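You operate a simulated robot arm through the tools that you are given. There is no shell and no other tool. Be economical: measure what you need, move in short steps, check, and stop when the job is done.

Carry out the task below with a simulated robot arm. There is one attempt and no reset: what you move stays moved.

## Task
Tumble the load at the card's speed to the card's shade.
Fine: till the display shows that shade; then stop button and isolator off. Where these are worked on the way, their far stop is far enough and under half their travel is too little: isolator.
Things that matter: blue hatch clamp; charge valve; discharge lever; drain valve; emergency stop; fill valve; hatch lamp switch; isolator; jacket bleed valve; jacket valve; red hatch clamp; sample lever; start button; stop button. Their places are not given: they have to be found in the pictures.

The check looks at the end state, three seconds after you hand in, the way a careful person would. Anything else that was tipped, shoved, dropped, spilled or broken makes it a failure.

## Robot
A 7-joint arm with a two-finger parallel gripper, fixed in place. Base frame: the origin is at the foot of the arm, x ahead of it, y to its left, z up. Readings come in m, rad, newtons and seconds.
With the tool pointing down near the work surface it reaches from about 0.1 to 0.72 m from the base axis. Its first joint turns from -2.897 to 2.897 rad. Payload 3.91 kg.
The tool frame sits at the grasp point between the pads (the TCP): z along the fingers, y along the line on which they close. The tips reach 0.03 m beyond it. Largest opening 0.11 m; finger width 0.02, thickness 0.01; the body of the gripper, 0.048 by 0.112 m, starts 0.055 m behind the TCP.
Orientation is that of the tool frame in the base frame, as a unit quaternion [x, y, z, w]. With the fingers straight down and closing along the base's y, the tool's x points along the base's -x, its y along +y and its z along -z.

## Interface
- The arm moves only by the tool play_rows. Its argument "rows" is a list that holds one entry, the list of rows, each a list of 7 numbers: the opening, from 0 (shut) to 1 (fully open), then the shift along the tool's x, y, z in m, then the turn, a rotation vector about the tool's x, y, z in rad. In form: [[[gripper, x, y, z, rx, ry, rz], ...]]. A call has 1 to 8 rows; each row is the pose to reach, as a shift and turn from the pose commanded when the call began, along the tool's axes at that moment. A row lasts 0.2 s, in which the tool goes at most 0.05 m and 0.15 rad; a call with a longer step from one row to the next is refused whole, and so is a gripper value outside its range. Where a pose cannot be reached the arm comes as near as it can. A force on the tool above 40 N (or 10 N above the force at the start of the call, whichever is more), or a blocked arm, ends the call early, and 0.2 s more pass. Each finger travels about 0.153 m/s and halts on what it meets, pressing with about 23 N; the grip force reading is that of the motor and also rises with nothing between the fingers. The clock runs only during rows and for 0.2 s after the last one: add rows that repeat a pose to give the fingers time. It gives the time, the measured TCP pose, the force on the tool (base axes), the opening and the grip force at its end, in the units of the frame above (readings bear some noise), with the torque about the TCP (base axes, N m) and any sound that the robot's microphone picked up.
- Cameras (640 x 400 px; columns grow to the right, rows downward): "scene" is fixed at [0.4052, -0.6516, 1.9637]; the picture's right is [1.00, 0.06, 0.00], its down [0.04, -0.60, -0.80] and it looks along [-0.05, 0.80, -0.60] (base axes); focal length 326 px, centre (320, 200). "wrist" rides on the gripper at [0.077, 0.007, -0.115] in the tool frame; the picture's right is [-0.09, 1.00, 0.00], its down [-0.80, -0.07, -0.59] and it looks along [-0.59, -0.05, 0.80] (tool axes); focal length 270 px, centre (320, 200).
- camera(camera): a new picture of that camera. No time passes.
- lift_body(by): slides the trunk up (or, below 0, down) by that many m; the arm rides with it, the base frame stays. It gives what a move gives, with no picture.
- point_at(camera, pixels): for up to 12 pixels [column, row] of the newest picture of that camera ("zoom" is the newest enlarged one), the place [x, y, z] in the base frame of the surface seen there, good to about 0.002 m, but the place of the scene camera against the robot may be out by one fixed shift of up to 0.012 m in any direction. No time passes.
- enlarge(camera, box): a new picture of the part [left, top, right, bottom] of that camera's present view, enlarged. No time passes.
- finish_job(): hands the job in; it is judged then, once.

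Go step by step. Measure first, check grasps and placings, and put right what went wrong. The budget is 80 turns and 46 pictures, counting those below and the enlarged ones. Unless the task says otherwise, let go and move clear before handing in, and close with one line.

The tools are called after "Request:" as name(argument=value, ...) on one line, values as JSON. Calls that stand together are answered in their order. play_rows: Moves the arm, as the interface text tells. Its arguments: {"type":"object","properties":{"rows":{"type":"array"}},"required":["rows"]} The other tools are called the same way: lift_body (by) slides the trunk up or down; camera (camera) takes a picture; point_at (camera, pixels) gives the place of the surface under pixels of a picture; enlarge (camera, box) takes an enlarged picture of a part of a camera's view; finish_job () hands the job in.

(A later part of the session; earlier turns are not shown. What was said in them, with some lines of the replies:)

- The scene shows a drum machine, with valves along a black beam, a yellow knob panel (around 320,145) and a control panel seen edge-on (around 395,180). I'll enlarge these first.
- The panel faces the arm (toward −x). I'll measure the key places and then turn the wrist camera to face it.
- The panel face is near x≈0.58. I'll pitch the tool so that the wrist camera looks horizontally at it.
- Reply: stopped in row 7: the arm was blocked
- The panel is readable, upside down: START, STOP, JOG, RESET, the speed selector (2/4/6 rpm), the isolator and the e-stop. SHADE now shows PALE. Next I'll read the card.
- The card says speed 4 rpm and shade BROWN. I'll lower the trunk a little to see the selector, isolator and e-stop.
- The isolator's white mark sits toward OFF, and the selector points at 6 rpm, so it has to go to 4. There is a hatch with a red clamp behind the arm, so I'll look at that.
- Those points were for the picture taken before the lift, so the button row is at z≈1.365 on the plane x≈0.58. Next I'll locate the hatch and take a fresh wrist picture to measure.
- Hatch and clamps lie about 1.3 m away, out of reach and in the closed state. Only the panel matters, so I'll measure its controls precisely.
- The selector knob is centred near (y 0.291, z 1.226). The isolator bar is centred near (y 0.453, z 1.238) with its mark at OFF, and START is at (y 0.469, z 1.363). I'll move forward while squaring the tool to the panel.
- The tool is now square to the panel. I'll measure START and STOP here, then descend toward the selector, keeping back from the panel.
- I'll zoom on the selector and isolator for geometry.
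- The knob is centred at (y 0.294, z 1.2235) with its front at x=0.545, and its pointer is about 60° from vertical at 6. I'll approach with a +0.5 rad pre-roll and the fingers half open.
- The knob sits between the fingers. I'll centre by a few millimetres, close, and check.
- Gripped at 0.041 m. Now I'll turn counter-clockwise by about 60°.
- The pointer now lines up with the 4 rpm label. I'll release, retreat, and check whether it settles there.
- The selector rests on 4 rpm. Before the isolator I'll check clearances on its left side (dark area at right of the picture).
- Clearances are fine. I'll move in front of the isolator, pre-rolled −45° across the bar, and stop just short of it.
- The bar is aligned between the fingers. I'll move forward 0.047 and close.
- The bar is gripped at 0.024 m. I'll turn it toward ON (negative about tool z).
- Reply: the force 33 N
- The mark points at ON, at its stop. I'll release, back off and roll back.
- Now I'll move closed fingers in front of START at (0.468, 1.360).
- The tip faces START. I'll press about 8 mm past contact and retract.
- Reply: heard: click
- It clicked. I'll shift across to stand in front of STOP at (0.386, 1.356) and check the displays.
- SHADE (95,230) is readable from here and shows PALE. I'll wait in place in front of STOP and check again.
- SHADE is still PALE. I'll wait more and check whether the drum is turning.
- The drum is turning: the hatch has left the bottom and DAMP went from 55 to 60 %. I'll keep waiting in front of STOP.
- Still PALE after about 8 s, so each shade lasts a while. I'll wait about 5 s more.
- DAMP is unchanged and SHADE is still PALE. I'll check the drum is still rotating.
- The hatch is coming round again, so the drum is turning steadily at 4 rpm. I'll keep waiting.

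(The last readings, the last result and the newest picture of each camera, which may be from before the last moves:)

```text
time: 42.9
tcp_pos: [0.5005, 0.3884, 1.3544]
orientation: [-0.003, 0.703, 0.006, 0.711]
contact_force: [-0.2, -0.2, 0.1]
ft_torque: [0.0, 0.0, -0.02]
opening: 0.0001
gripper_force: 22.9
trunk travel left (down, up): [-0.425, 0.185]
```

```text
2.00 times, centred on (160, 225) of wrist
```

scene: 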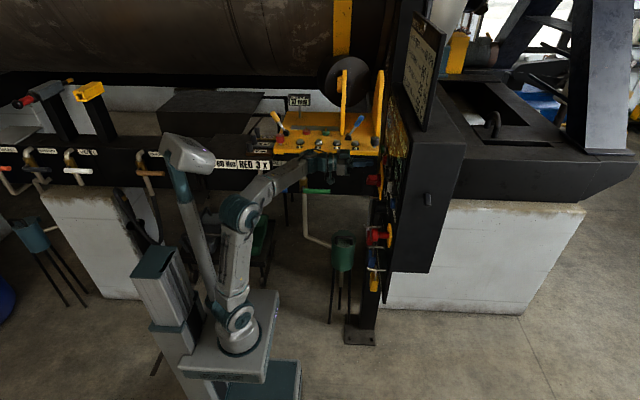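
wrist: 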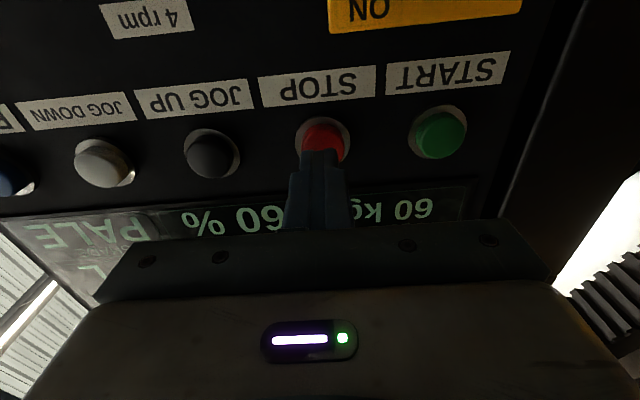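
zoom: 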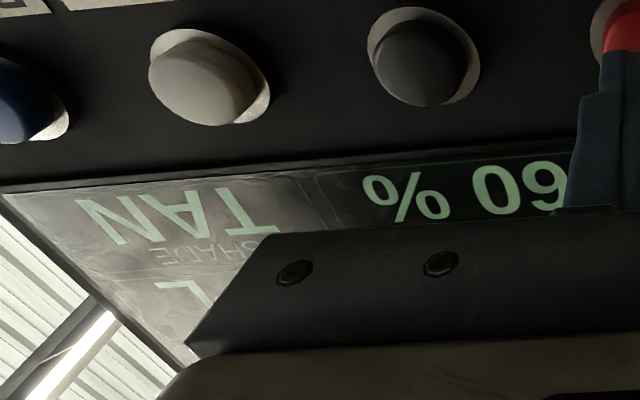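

SHADE is now TAN, having changed after about 13–19 s. The next change is probably at about 52–60 s, so I'll wait about 7 s and check.

Request:
play_rows(rows=[[[0, 0, 0, 0, 0, 0, 0], [0, 0, 0, 0, 0, 0, 0], [0, 0, 0, 0, 0, 0, 0], [0, 0, 0, 0, 0, 0, 0], [0, 0, 0, 0, 0, 0, 0], [0, 0, 0, 0, 0, 0, 0], [0, 0, 0, 0, 0, 0, 0], [0, 0, 0, 0, 0, 0, 0]]])

Request:
play_rows(rows=[[[0, 0, 0, 0, 0, 0, 0], [0, 0, 0, 0, 0, 0, 0], [0, 0, 0, 0, 0, 0, 0], [0, 0, 0, 0, 0, 0, 0], [0, 0, 0, 0, 0, 0, 0], [0, 0, 0, 0, 0, 0, 0], [0, 0, 0, 0, 0, 0, 0], [0, 0, 0, 0, 0, 0, 0]]])

Request:
play_rows(rows=[[[0, 0, 0, 0, 0, 0, 0], [0, 0, 0, 0, 0, 0, 0], [0, 0, 0, 0, 0, 0, 0], [0, 0, 0, 0, 0, 0, 0], [0, 0, 0, 0, 0, 0, 0], [0, 0, 0, 0, 0, 0, 0], [0, 0, 0, 0, 0, 0, 0], [0, 0, 0, 0, 0, 0, 0]]])

Request:
play_rows(rows=[[[0, 0, 0, 0, 0, 0, 0], [0, 0, 0, 0, 0, 0, 0], [0, 0, 0, 0, 0, 0, 0], [0, 0, 0, 0, 0, 0, 0], [0, 0, 0, 0, 0, 0, 0], [0, 0, 0, 0, 0, 0, 0], [0, 0, 0, 0, 0, 0, 0], [0, 0, 0, 0, 0, 0, 0]]])

Request:
enlarge(camera="wrist", box=[0, 150, 320, 300])

```text
time: 44.7
tcp_pos: [0.5016, 0.3865, 1.3552]
orientation: [-0.003, 0.703, 0.007, 0.711]
contact_force: [0.8, 0.7, 0.4]
ft_torque: [0.0, 0.0, -0.02]
opening: 0.0
gripper_force: 23.4
trunk travel left (down, up): [-0.425, 0.185]
```

```text
time: 46.5
tcp_pos: [0.503, 0.3886, 1.3542]
orientation: [-0.003, 0.703, 0.007, 0.711]
contact_force: [-0.2, -0.9, -0.2]
ft_torque: [-0.01, -0.01, -0.02]
opening: 0.0
gripper_force: 22.6
trunk travel left (down, up): [-0.425, 0.185]
```

```text
time: 48.3
tcp_pos: [0.5009, 0.3874, 1.3544]
orientation: [-0.004, 0.703, 0.008, 0.711]
contact_force: [0.1, -0.1, -0.4]
ft_torque: [-0.04, 0.01, 0.0]
opening: 0.0
gripper_force: 23.1
trunk travel left (down, up): [-0.425, 0.185]
```

```text
time: 50.1
tcp_pos: [0.5008, 0.3876, 1.3539]
orientation: [-0.003, 0.703, 0.007, 0.711]
contact_force: [-0.5, 0.9, 0.1]
ft_torque: [0.01, 0.02, 0.0]
opening: 0.0
gripper_force: 23.0
trunk travel left (down, up): [-0.425, 0.185]
```

```text
2.00 times, centred on (160, 225) of wrist
```

zoom: 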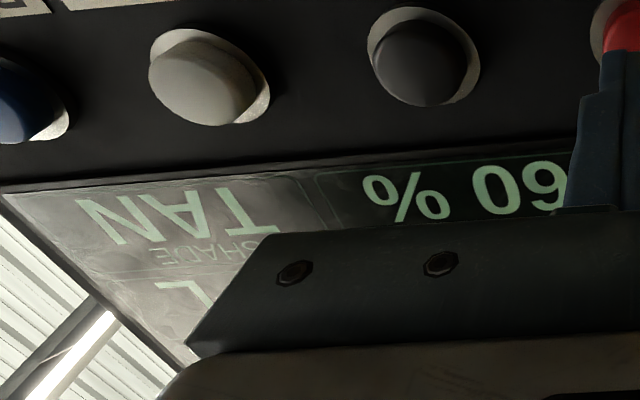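

Still TAN at 50 s. I'll wait about 5 s and check.

Request:
play_rows(rows=[[[0, 0, 0, 0, 0, 0, 0], [0, 0, 0, 0, 0, 0, 0], [0, 0, 0, 0, 0, 0, 0], [0, 0, 0, 0, 0, 0, 0], [0, 0, 0, 0, 0, 0, 0], [0, 0, 0, 0, 0, 0, 0], [0, 0, 0, 0, 0, 0, 0], [0, 0, 0, 0, 0, 0, 0]]])

Request:
play_rows(rows=[[[0, 0, 0, 0, 0, 0, 0], [0, 0, 0, 0, 0, 0, 0], [0, 0, 0, 0, 0, 0, 0], [0, 0, 0, 0, 0, 0, 0], [0, 0, 0, 0, 0, 0, 0], [0, 0, 0, 0, 0, 0, 0], [0, 0, 0, 0, 0, 0, 0], [0, 0, 0, 0, 0, 0, 0]]])

Request:
play_rows(rows=[[[0, 0, 0, 0, 0, 0, 0], [0, 0, 0, 0, 0, 0, 0], [0, 0, 0, 0, 0, 0, 0], [0, 0, 0, 0, 0, 0, 0], [0, 0, 0, 0, 0, 0, 0], [0, 0, 0, 0, 0, 0, 0], [0, 0, 0, 0, 0, 0, 0], [0, 0, 0, 0, 0, 0, 0]]])

Request:
enlarge(camera="wrist", box=[0, 150, 320, 300])

```text
time: 51.9
tcp_pos: [0.5011, 0.3872, 1.3543]
orientation: [-0.003, 0.703, 0.007, 0.711]
contact_force: [-0.4, -0.7, 0.8]
ft_torque: [-0.01, -0.05, 0.0]
opening: 0.0
gripper_force: 23.0
trunk travel left (down, up): [-0.425, 0.185]
```

```text
time: 53.7
tcp_pos: [0.501, 0.3883, 1.3533]
orientation: [-0.002, 0.702, 0.007, 0.712]
contact_force: [-0.3, -0.1, -0.1]
ft_torque: [0.03, -0.02, -0.01]
opening: 0.0
gripper_force: 22.7
trunk travel left (down, up): [-0.425, 0.185]
```

```text
time: 55.5
tcp_pos: [0.5022, 0.3866, 1.3543]
orientation: [-0.003, 0.703, 0.006, 0.711]
contact_force: [0.0, 0.1, 0.6]
ft_torque: [0.02, -0.01, 0.02]
opening: 0.0001
gripper_force: 23.2
trunk travel left (down, up): [-0.425, 0.185]
```

```text
2.00 times, centred on (160, 225) of wrist
```

zoom: 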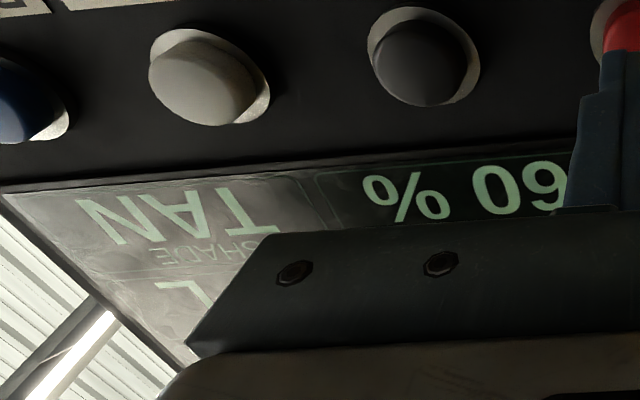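

Still TAN after at least 13 s. I'll wait about 7 s more; a shade lasts well over that.

Request:
play_rows(rows=[[[0, 0, 0, 0, 0, 0, 0], [0, 0, 0, 0, 0, 0, 0], [0, 0, 0, 0, 0, 0, 0], [0, 0, 0, 0, 0, 0, 0], [0, 0, 0, 0, 0, 0, 0], [0, 0, 0, 0, 0, 0, 0], [0, 0, 0, 0, 0, 0, 0], [0, 0, 0, 0, 0, 0, 0]]])

Request:
play_rows(rows=[[[0, 0, 0, 0, 0, 0, 0], [0, 0, 0, 0, 0, 0, 0], [0, 0, 0, 0, 0, 0, 0], [0, 0, 0, 0, 0, 0, 0], [0, 0, 0, 0, 0, 0, 0], [0, 0, 0, 0, 0, 0, 0], [0, 0, 0, 0, 0, 0, 0], [0, 0, 0, 0, 0, 0, 0]]])

Request:
play_rows(rows=[[[0, 0, 0, 0, 0, 0, 0], [0, 0, 0, 0, 0, 0, 0], [0, 0, 0, 0, 0, 0, 0], [0, 0, 0, 0, 0, 0, 0], [0, 0, 0, 0, 0, 0, 0], [0, 0, 0, 0, 0, 0, 0], [0, 0, 0, 0, 0, 0, 0], [0, 0, 0, 0, 0, 0, 0]]])

Request:
play_rows(rows=[[[0, 0, 0, 0, 0, 0, 0], [0, 0, 0, 0, 0, 0, 0], [0, 0, 0, 0, 0, 0, 0], [0, 0, 0, 0, 0, 0, 0], [0, 0, 0, 0, 0, 0, 0], [0, 0, 0, 0, 0, 0, 0], [0, 0, 0, 0, 0, 0, 0], [0, 0, 0, 0, 0, 0, 0]]])

Request:
enlarge(camera="wrist", box=[0, 150, 320, 300])

```text
time: 57.3
tcp_pos: [0.5009, 0.3888, 1.3532]
orientation: [-0.003, 0.703, 0.006, 0.711]
contact_force: [-1.2, 0.0, 0.7]
ft_torque: [0.02, 0.01, -0.03]
opening: 0.0002
gripper_force: 22.5
trunk travel left (down, up): [-0.425, 0.185]
```

```text
time: 59.1
tcp_pos: [0.5016, 0.3879, 1.3533]
orientation: [-0.003, 0.703, 0.007, 0.711]
contact_force: [-0.2, -0.3, 1.3]
ft_torque: [0.02, -0.02, 0.02]
opening: 0.0
gripper_force: 22.8
trunk travel left (down, up): [-0.425, 0.185]
```

```text
time: 60.9
tcp_pos: [0.5015, 0.3873, 1.3531]
orientation: [-0.003, 0.703, 0.007, 0.711]
contact_force: [0.8, -0.1, -0.3]
ft_torque: [0.0, -0.01, 0.0]
opening: 0.0001
gripper_force: 22.5
trunk travel left (down, up): [-0.425, 0.185]
```

```text
time: 62.7
tcp_pos: [0.5015, 0.3882, 1.3542]
orientation: [-0.002, 0.703, 0.006, 0.711]
contact_force: [-0.5, -0.7, -0.7]
ft_torque: [0.0, -0.01, 0.03]
opening: 0.0003
gripper_force: 22.7
trunk travel left (down, up): [-0.425, 0.185]
```

```text
2.00 times, centred on (160, 225) of wrist
```

zoom: 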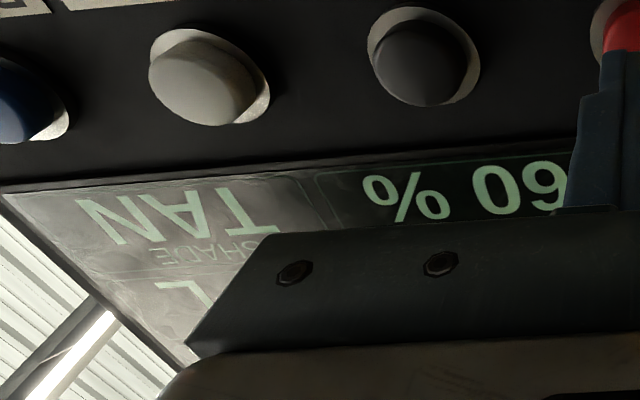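

TAN is still shown at 62.7 s, so it has lasted 20 s or more. I'll wait about 7 s more.

Request:
play_rows(rows=[[[0, 0, 0, 0, 0, 0, 0], [0, 0, 0, 0, 0, 0, 0], [0, 0, 0, 0, 0, 0, 0], [0, 0, 0, 0, 0, 0, 0], [0, 0, 0, 0, 0, 0, 0], [0, 0, 0, 0, 0, 0, 0], [0, 0, 0, 0, 0, 0, 0], [0, 0, 0, 0, 0, 0, 0]]])

Request:
play_rows(rows=[[[0, 0, 0, 0, 0, 0, 0], [0, 0, 0, 0, 0, 0, 0], [0, 0, 0, 0, 0, 0, 0], [0, 0, 0, 0, 0, 0, 0], [0, 0, 0, 0, 0, 0, 0], [0, 0, 0, 0, 0, 0, 0], [0, 0, 0, 0, 0, 0, 0], [0, 0, 0, 0, 0, 0, 0]]])

Request:
play_rows(rows=[[[0, 0, 0, 0, 0, 0, 0], [0, 0, 0, 0, 0, 0, 0], [0, 0, 0, 0, 0, 0, 0], [0, 0, 0, 0, 0, 0, 0], [0, 0, 0, 0, 0, 0, 0], [0, 0, 0, 0, 0, 0, 0], [0, 0, 0, 0, 0, 0, 0], [0, 0, 0, 0, 0, 0, 0]]])

Request:
play_rows(rows=[[[0, 0, 0, 0, 0, 0, 0], [0, 0, 0, 0, 0, 0, 0], [0, 0, 0, 0, 0, 0, 0], [0, 0, 0, 0, 0, 0, 0], [0, 0, 0, 0, 0, 0, 0], [0, 0, 0, 0, 0, 0, 0], [0, 0, 0, 0, 0, 0, 0], [0, 0, 0, 0, 0, 0, 0]]])

Request:
enlarge(camera="wrist", box=[0, 150, 320, 300])

```text
time: 64.5
tcp_pos: [0.5018, 0.3881, 1.3532]
orientation: [-0.003, 0.703, 0.007, 0.711]
contact_force: [-0.1, -0.3, 1.1]
ft_torque: [0.02, -0.01, -0.03]
opening: 0.0
gripper_force: 23.1
trunk travel left (down, up): [-0.425, 0.185]
```

```text
time: 66.3
tcp_pos: [0.5024, 0.3875, 1.3557]
orientation: [-0.003, 0.703, 0.007, 0.711]
contact_force: [-0.3, 0.8, -0.9]
ft_torque: [0.01, 0.02, -0.04]
opening: 0.0
gripper_force: 23.0
trunk travel left (down, up): [-0.425, 0.185]
```

```text
time: 68.1
tcp_pos: [0.502, 0.3882, 1.3541]
orientation: [-0.003, 0.702, 0.008, 0.712]
contact_force: [-0.3, 0.8, -1.2]
ft_torque: [0.0, 0.02, 0.0]
opening: 0.0
gripper_force: 23.2
trunk travel left (down, up): [-0.425, 0.185]
```

```text
time: 69.9
tcp_pos: [0.5022, 0.3886, 1.3548]
orientation: [-0.003, 0.703, 0.007, 0.711]
contact_force: [-0.6, -0.2, -0.5]
ft_torque: [0.01, -0.01, 0.04]
opening: 0.0
gripper_force: 22.9
trunk travel left (down, up): [-0.425, 0.185]
```

```text
2.00 times, centred on (160, 225) of wrist
```

zoom: 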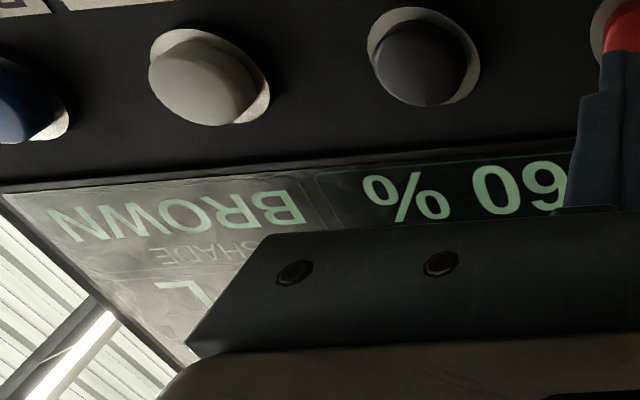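

BROWN is shown, so I'll press STOP now.

Request:
play_rows(rows=[[[0, 0, 0, 0.02, 0, 0, 0], [0, 0, 0, 0.035, 0, 0, 0], [0, 0, 0, 0.041, 0, 0, 0], [0, 0, 0, 0.0, 0, 0, 0]]])

```text
time: 70.9
tcp_pos: [0.5068, 0.3855, 1.3563]
orientation: [-0.003, 0.702, 0.008, 0.712]
contact_force: [0.7, 0.2, 0.1]
ft_torque: [-0.03, 0.02, 0.0]
opening: 0.0
gripper_force: 22.9
trunk travel left (down, up): [-0.425, 0.185]
heard: click
```

It clicked. I'll back off and read the display to confirm it stopped.

Request:
play_rows(rows=[[[0, 0, 0, -0.04, 0, 0, 0], [0, 0, 0, -0.08, 0, 0, 0], [0, -0.04, -0.02, -0.1, 0, 0, 0], [0, -0.08, -0.04, -0.1, 0, 0, 0], [0, -0.11, -0.06, -0.1, 0, 0, 0], [0, -0.11, -0.06, -0.1, 0, 0, 0]]])

Request:
camera(camera="wrist")

```text
time: 72.3
tcp_pos: [0.406, 0.3224, 1.4652]
orientation: [-0.004, 0.703, 0.007, 0.711]
contact_force: [0.8, 0.2, 0.1]
ft_torque: [0.01, 0.01, 0.01]
opening: 0.0
gripper_force: 22.8
trunk travel left (down, up): [-0.425, 0.185]
```

```text
6 pictures are left
```

wrist: 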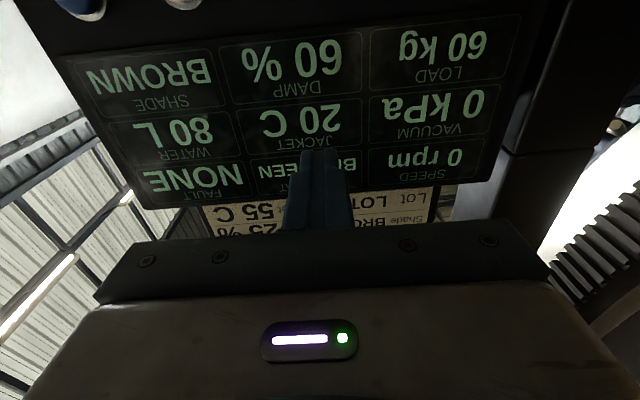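

SPEED is 0 rpm, SHADE is BROWN and FAULT is NONE. Next I'll move back to the isolator with roll −135°.

Request:
play_rows(rows=[[[0, 0.029, 0.017, 0, 0, 0, -0.13], [0, 0.058, 0.034, 0, 0, 0, -0.26], [0, 0.087, 0.051, 0, 0, 0, -0.39], [0, 0.116, 0.068, 0, 0, 0, -0.52], [0.3, 0.145, 0.085, 0, 0, 0, -0.65], [0.5, 0.174, 0.102, 0, 0, 0, -0.78], [0.7, 0.203, 0.119, 0, 0, 0, -0.91], [0.7, 0.229, 0.134, 0.01, 0, 0, -1.04]]])

Request:
play_rows(rows=[[[0.7, 0, 0, 0, 0, 0, -0.14], [0.7, 0, 0, 0, 0, 0, -0.28], [0.7, 0, 0, 0, 0, 0, -0.42], [0.7, 0, 0, 0, 0, 0, -0.56], [0.7, 0, 0, 0, 0, 0, -0.7], [0.7, 0, 0, 0, 0, 0, -0.84], [0.7, 0, 0, 0, 0, 0, -0.98], [0.7, 0, 0, 0, 0, 0, -1.12]]])

Request:
play_rows(rows=[[[0.7, 0, 0, 0.02, 0, 0, -0.1], [0.7, 0, 0, 0.04, 0, 0, -0.17], [0.7, 0, 0, 0.04, 0, 0, -0.17]]])

Request:
camera(camera="wrist")

```text
time: 74.1
tcp_pos: [0.4126, 0.4635, 1.2339]
orientation: [-0.353, 0.608, -0.348, 0.62]
contact_force: [0.4, 0.0, 0.2]
ft_torque: [-0.02, -0.02, 0.02]
opening: 0.0769
gripper_force: 0.1
trunk travel left (down, up): [-0.425, 0.185]
```

```text
time: 75.9
tcp_pos: [0.4146, 0.4609, 1.2367]
orientation: [0.622, -0.328, 0.624, -0.34]
contact_force: [-0.6, -0.3, 0.3]
ft_torque: [0.02, 0.0, 0.03]
opening: 0.0767
gripper_force: 0.0
trunk travel left (down, up): [-0.425, 0.185]
```

```text
time: 76.7
tcp_pos: [0.4548, 0.4626, 1.2367]
orientation: [0.648, -0.275, 0.65, -0.287]
contact_force: [-0.1, -0.1, -0.2]
ft_torque: [0.02, -0.01, 0.05]
opening: 0.0772
gripper_force: 0.0
trunk travel left (down, up): [-0.425, 0.185]
```

```text
5 pictures are left
```

wrist: 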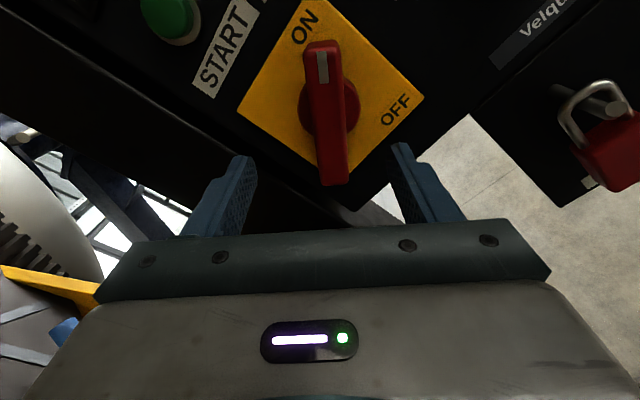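

The bar is between the fingers, with a TCP offset of about 5 mm in y. I'll correct it, advance and grip.

Request:
play_rows(rows=[[[0.7, 0.0036, 0.0035, 0.0, 0, 0, -0.05], [0.7, 0.0036, 0.0035, 0.03, 0, 0, -0.05], [0.7, 0.0036, 0.0035, 0.059, 0, 0, -0.05], [0.7, 0.0036, 0.0035, 0.059, 0, 0, -0.05], [0.0, 0.0036, 0.0035, 0.059, 0, 0, -0.05], [0.0, 0.0036, 0.0035, 0.059, 0, 0, -0.05]]])

```text
time: 78.1
tcp_pos: [0.5147, 0.4551, 1.2339]
orientation: [0.655, -0.261, 0.657, -0.268]
contact_force: [-9.1, -15.1, -20.3]
ft_torque: [0.73, 0.76, -1.57]
opening: 0.0238
gripper_force: 45.0
trunk travel left (down, up): [-0.425, 0.185]
```

Gripped. I'll turn back toward OFF (positive).

Request:
play_rows(rows=[[[0.0, 0, 0, 0, 0, 0, 0.11], [0.0, 0, 0, 0, 0, 0, 0.22], [0.0, 0, 0, 0, 0, 0, 0.33], [0.0, 0, 0, 0, 0, 0, 0.44], [0.0, 0, 0, 0, 0, 0, 0.55], [0.0, 0, 0, 0, 0, 0, 0.66], [0.0, 0, 0, 0, 0, 0, 0.77], [0.0, 0, 0, 0, 0, 0, 0.84]]])

Request:
play_rows(rows=[[[0.0, 0, 0, 0, 0, 0, 0.11], [0.0, 0, 0, 0, 0, 0, 0.22], [0.0, 0, 0, 0, 0, 0, 0.33], [0.0, 0, 0, 0, 0, 0, 0.44], [0.0, 0, 0, 0, 0, 0, 0.55], [0.0, 0, 0, 0, 0, 0, 0.66], [0.0, 0, 0, 0, 0, 0, 0.77], [0.0, 0, 0, 0, 0, 0, 0.8]]])

Request:
camera(camera="wrist")

```text
time: 79.9
tcp_pos: [0.5149, 0.4556, 1.2355]
orientation: [-0.492, 0.506, -0.488, 0.513]
contact_force: [-2.6, -25.1, -27.9]
ft_torque: [-0.04, 1.0, -1.18]
opening: 0.0237
gripper_force: 44.9
trunk travel left (down, up): [-0.425, 0.185]
```

```text
time: 81.7
tcp_pos: [0.515, 0.456, 1.2372]
orientation: [-0.256, 0.656, -0.251, 0.664]
contact_force: [-1.1, -20.5, -22.9]
ft_torque: [-1.03, 0.4, -1.0]
opening: 0.0242
gripper_force: 45.2
trunk travel left (down, up): [-0.425, 0.185]
```

```text
4 pictures are left
```

wrist: 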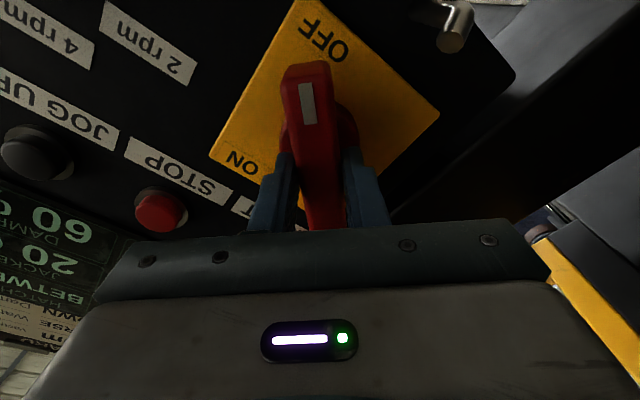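

The mark points at OFF, at its stop (torque −1.0). I'll release and retreat clear, then do a final check.

Request:
play_rows(rows=[[[0.7, 0, 0, 0, 0, 0, 0], [0.7, 0, 0, 0, 0, 0, 0], [0.7, 0, 0, -0.04, 0, 0, 0], [0.7, 0, 0, -0.08, 0, 0, 0.1], [0.7, 0, 0, -0.12, 0, 0, 0.24], [0.7, 0, 0, -0.12, 0, 0, 0.38], [0.7, 0, 0, -0.12, 0, 0, 0.52], [0.7, 0, 0, -0.12, 0, 0, 0.66]]])

Request:
play_rows(rows=[[[0.7, 0, -0.04, 0, 0, 0, 0], [0.7, 0, -0.08, 0, 0, 0, 0], [0.7, 0, -0.11, 0, 0, 0, 0], [0.7, 0, -0.11, 0, 0, 0, 0]]])

Request:
camera(camera="wrist")

Request:
camera(camera="scene")

```text
time: 83.5
tcp_pos: [0.3936, 0.4544, 1.2369]
orientation: [-0.03, 0.703, -0.021, 0.711]
contact_force: [0.4, 0.6, 0.4]
ft_torque: [-0.01, 0.0, 0.0]
opening: 0.0769
gripper_force: 0.1
trunk travel left (down, up): [-0.425, 0.185]
```

```text
time: 84.5
tcp_pos: [0.3945, 0.3442, 1.2441]
orientation: [-0.031, 0.702, -0.022, 0.711]
contact_force: [0.5, 0.8, 0.5]
ft_torque: [0.03, 0.01, -0.01]
opening: 0.0769
gripper_force: 0.0
trunk travel left (down, up): [-0.425, 0.185]
```

```text
3 pictures are left
```

wrist: 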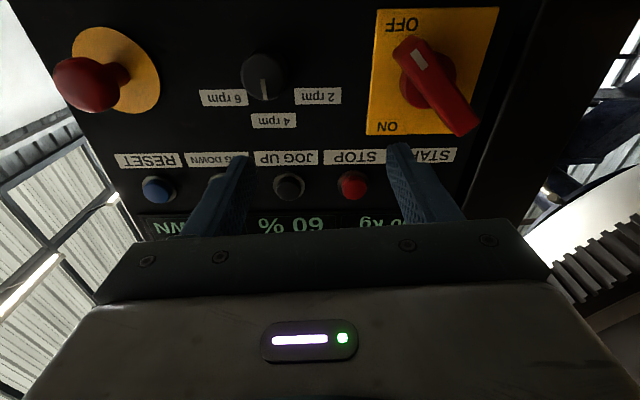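

```text
2 pictures are left
```

scene: 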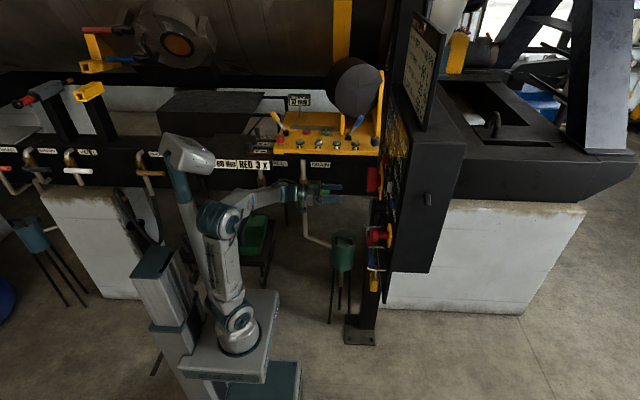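

The display stopped on BROWN, the selector is at 4 rpm, the isolator is OFF and the arm is clear, so I'm handing in.

Request:
finish_job()

```text
The job is handed in.
```

The load was tumbled at 4 rpm until the display showed BROWN. I then pressed stop (display read 0 rpm, no fault), turned the isolator to OFF, and handed in with the arm clear.
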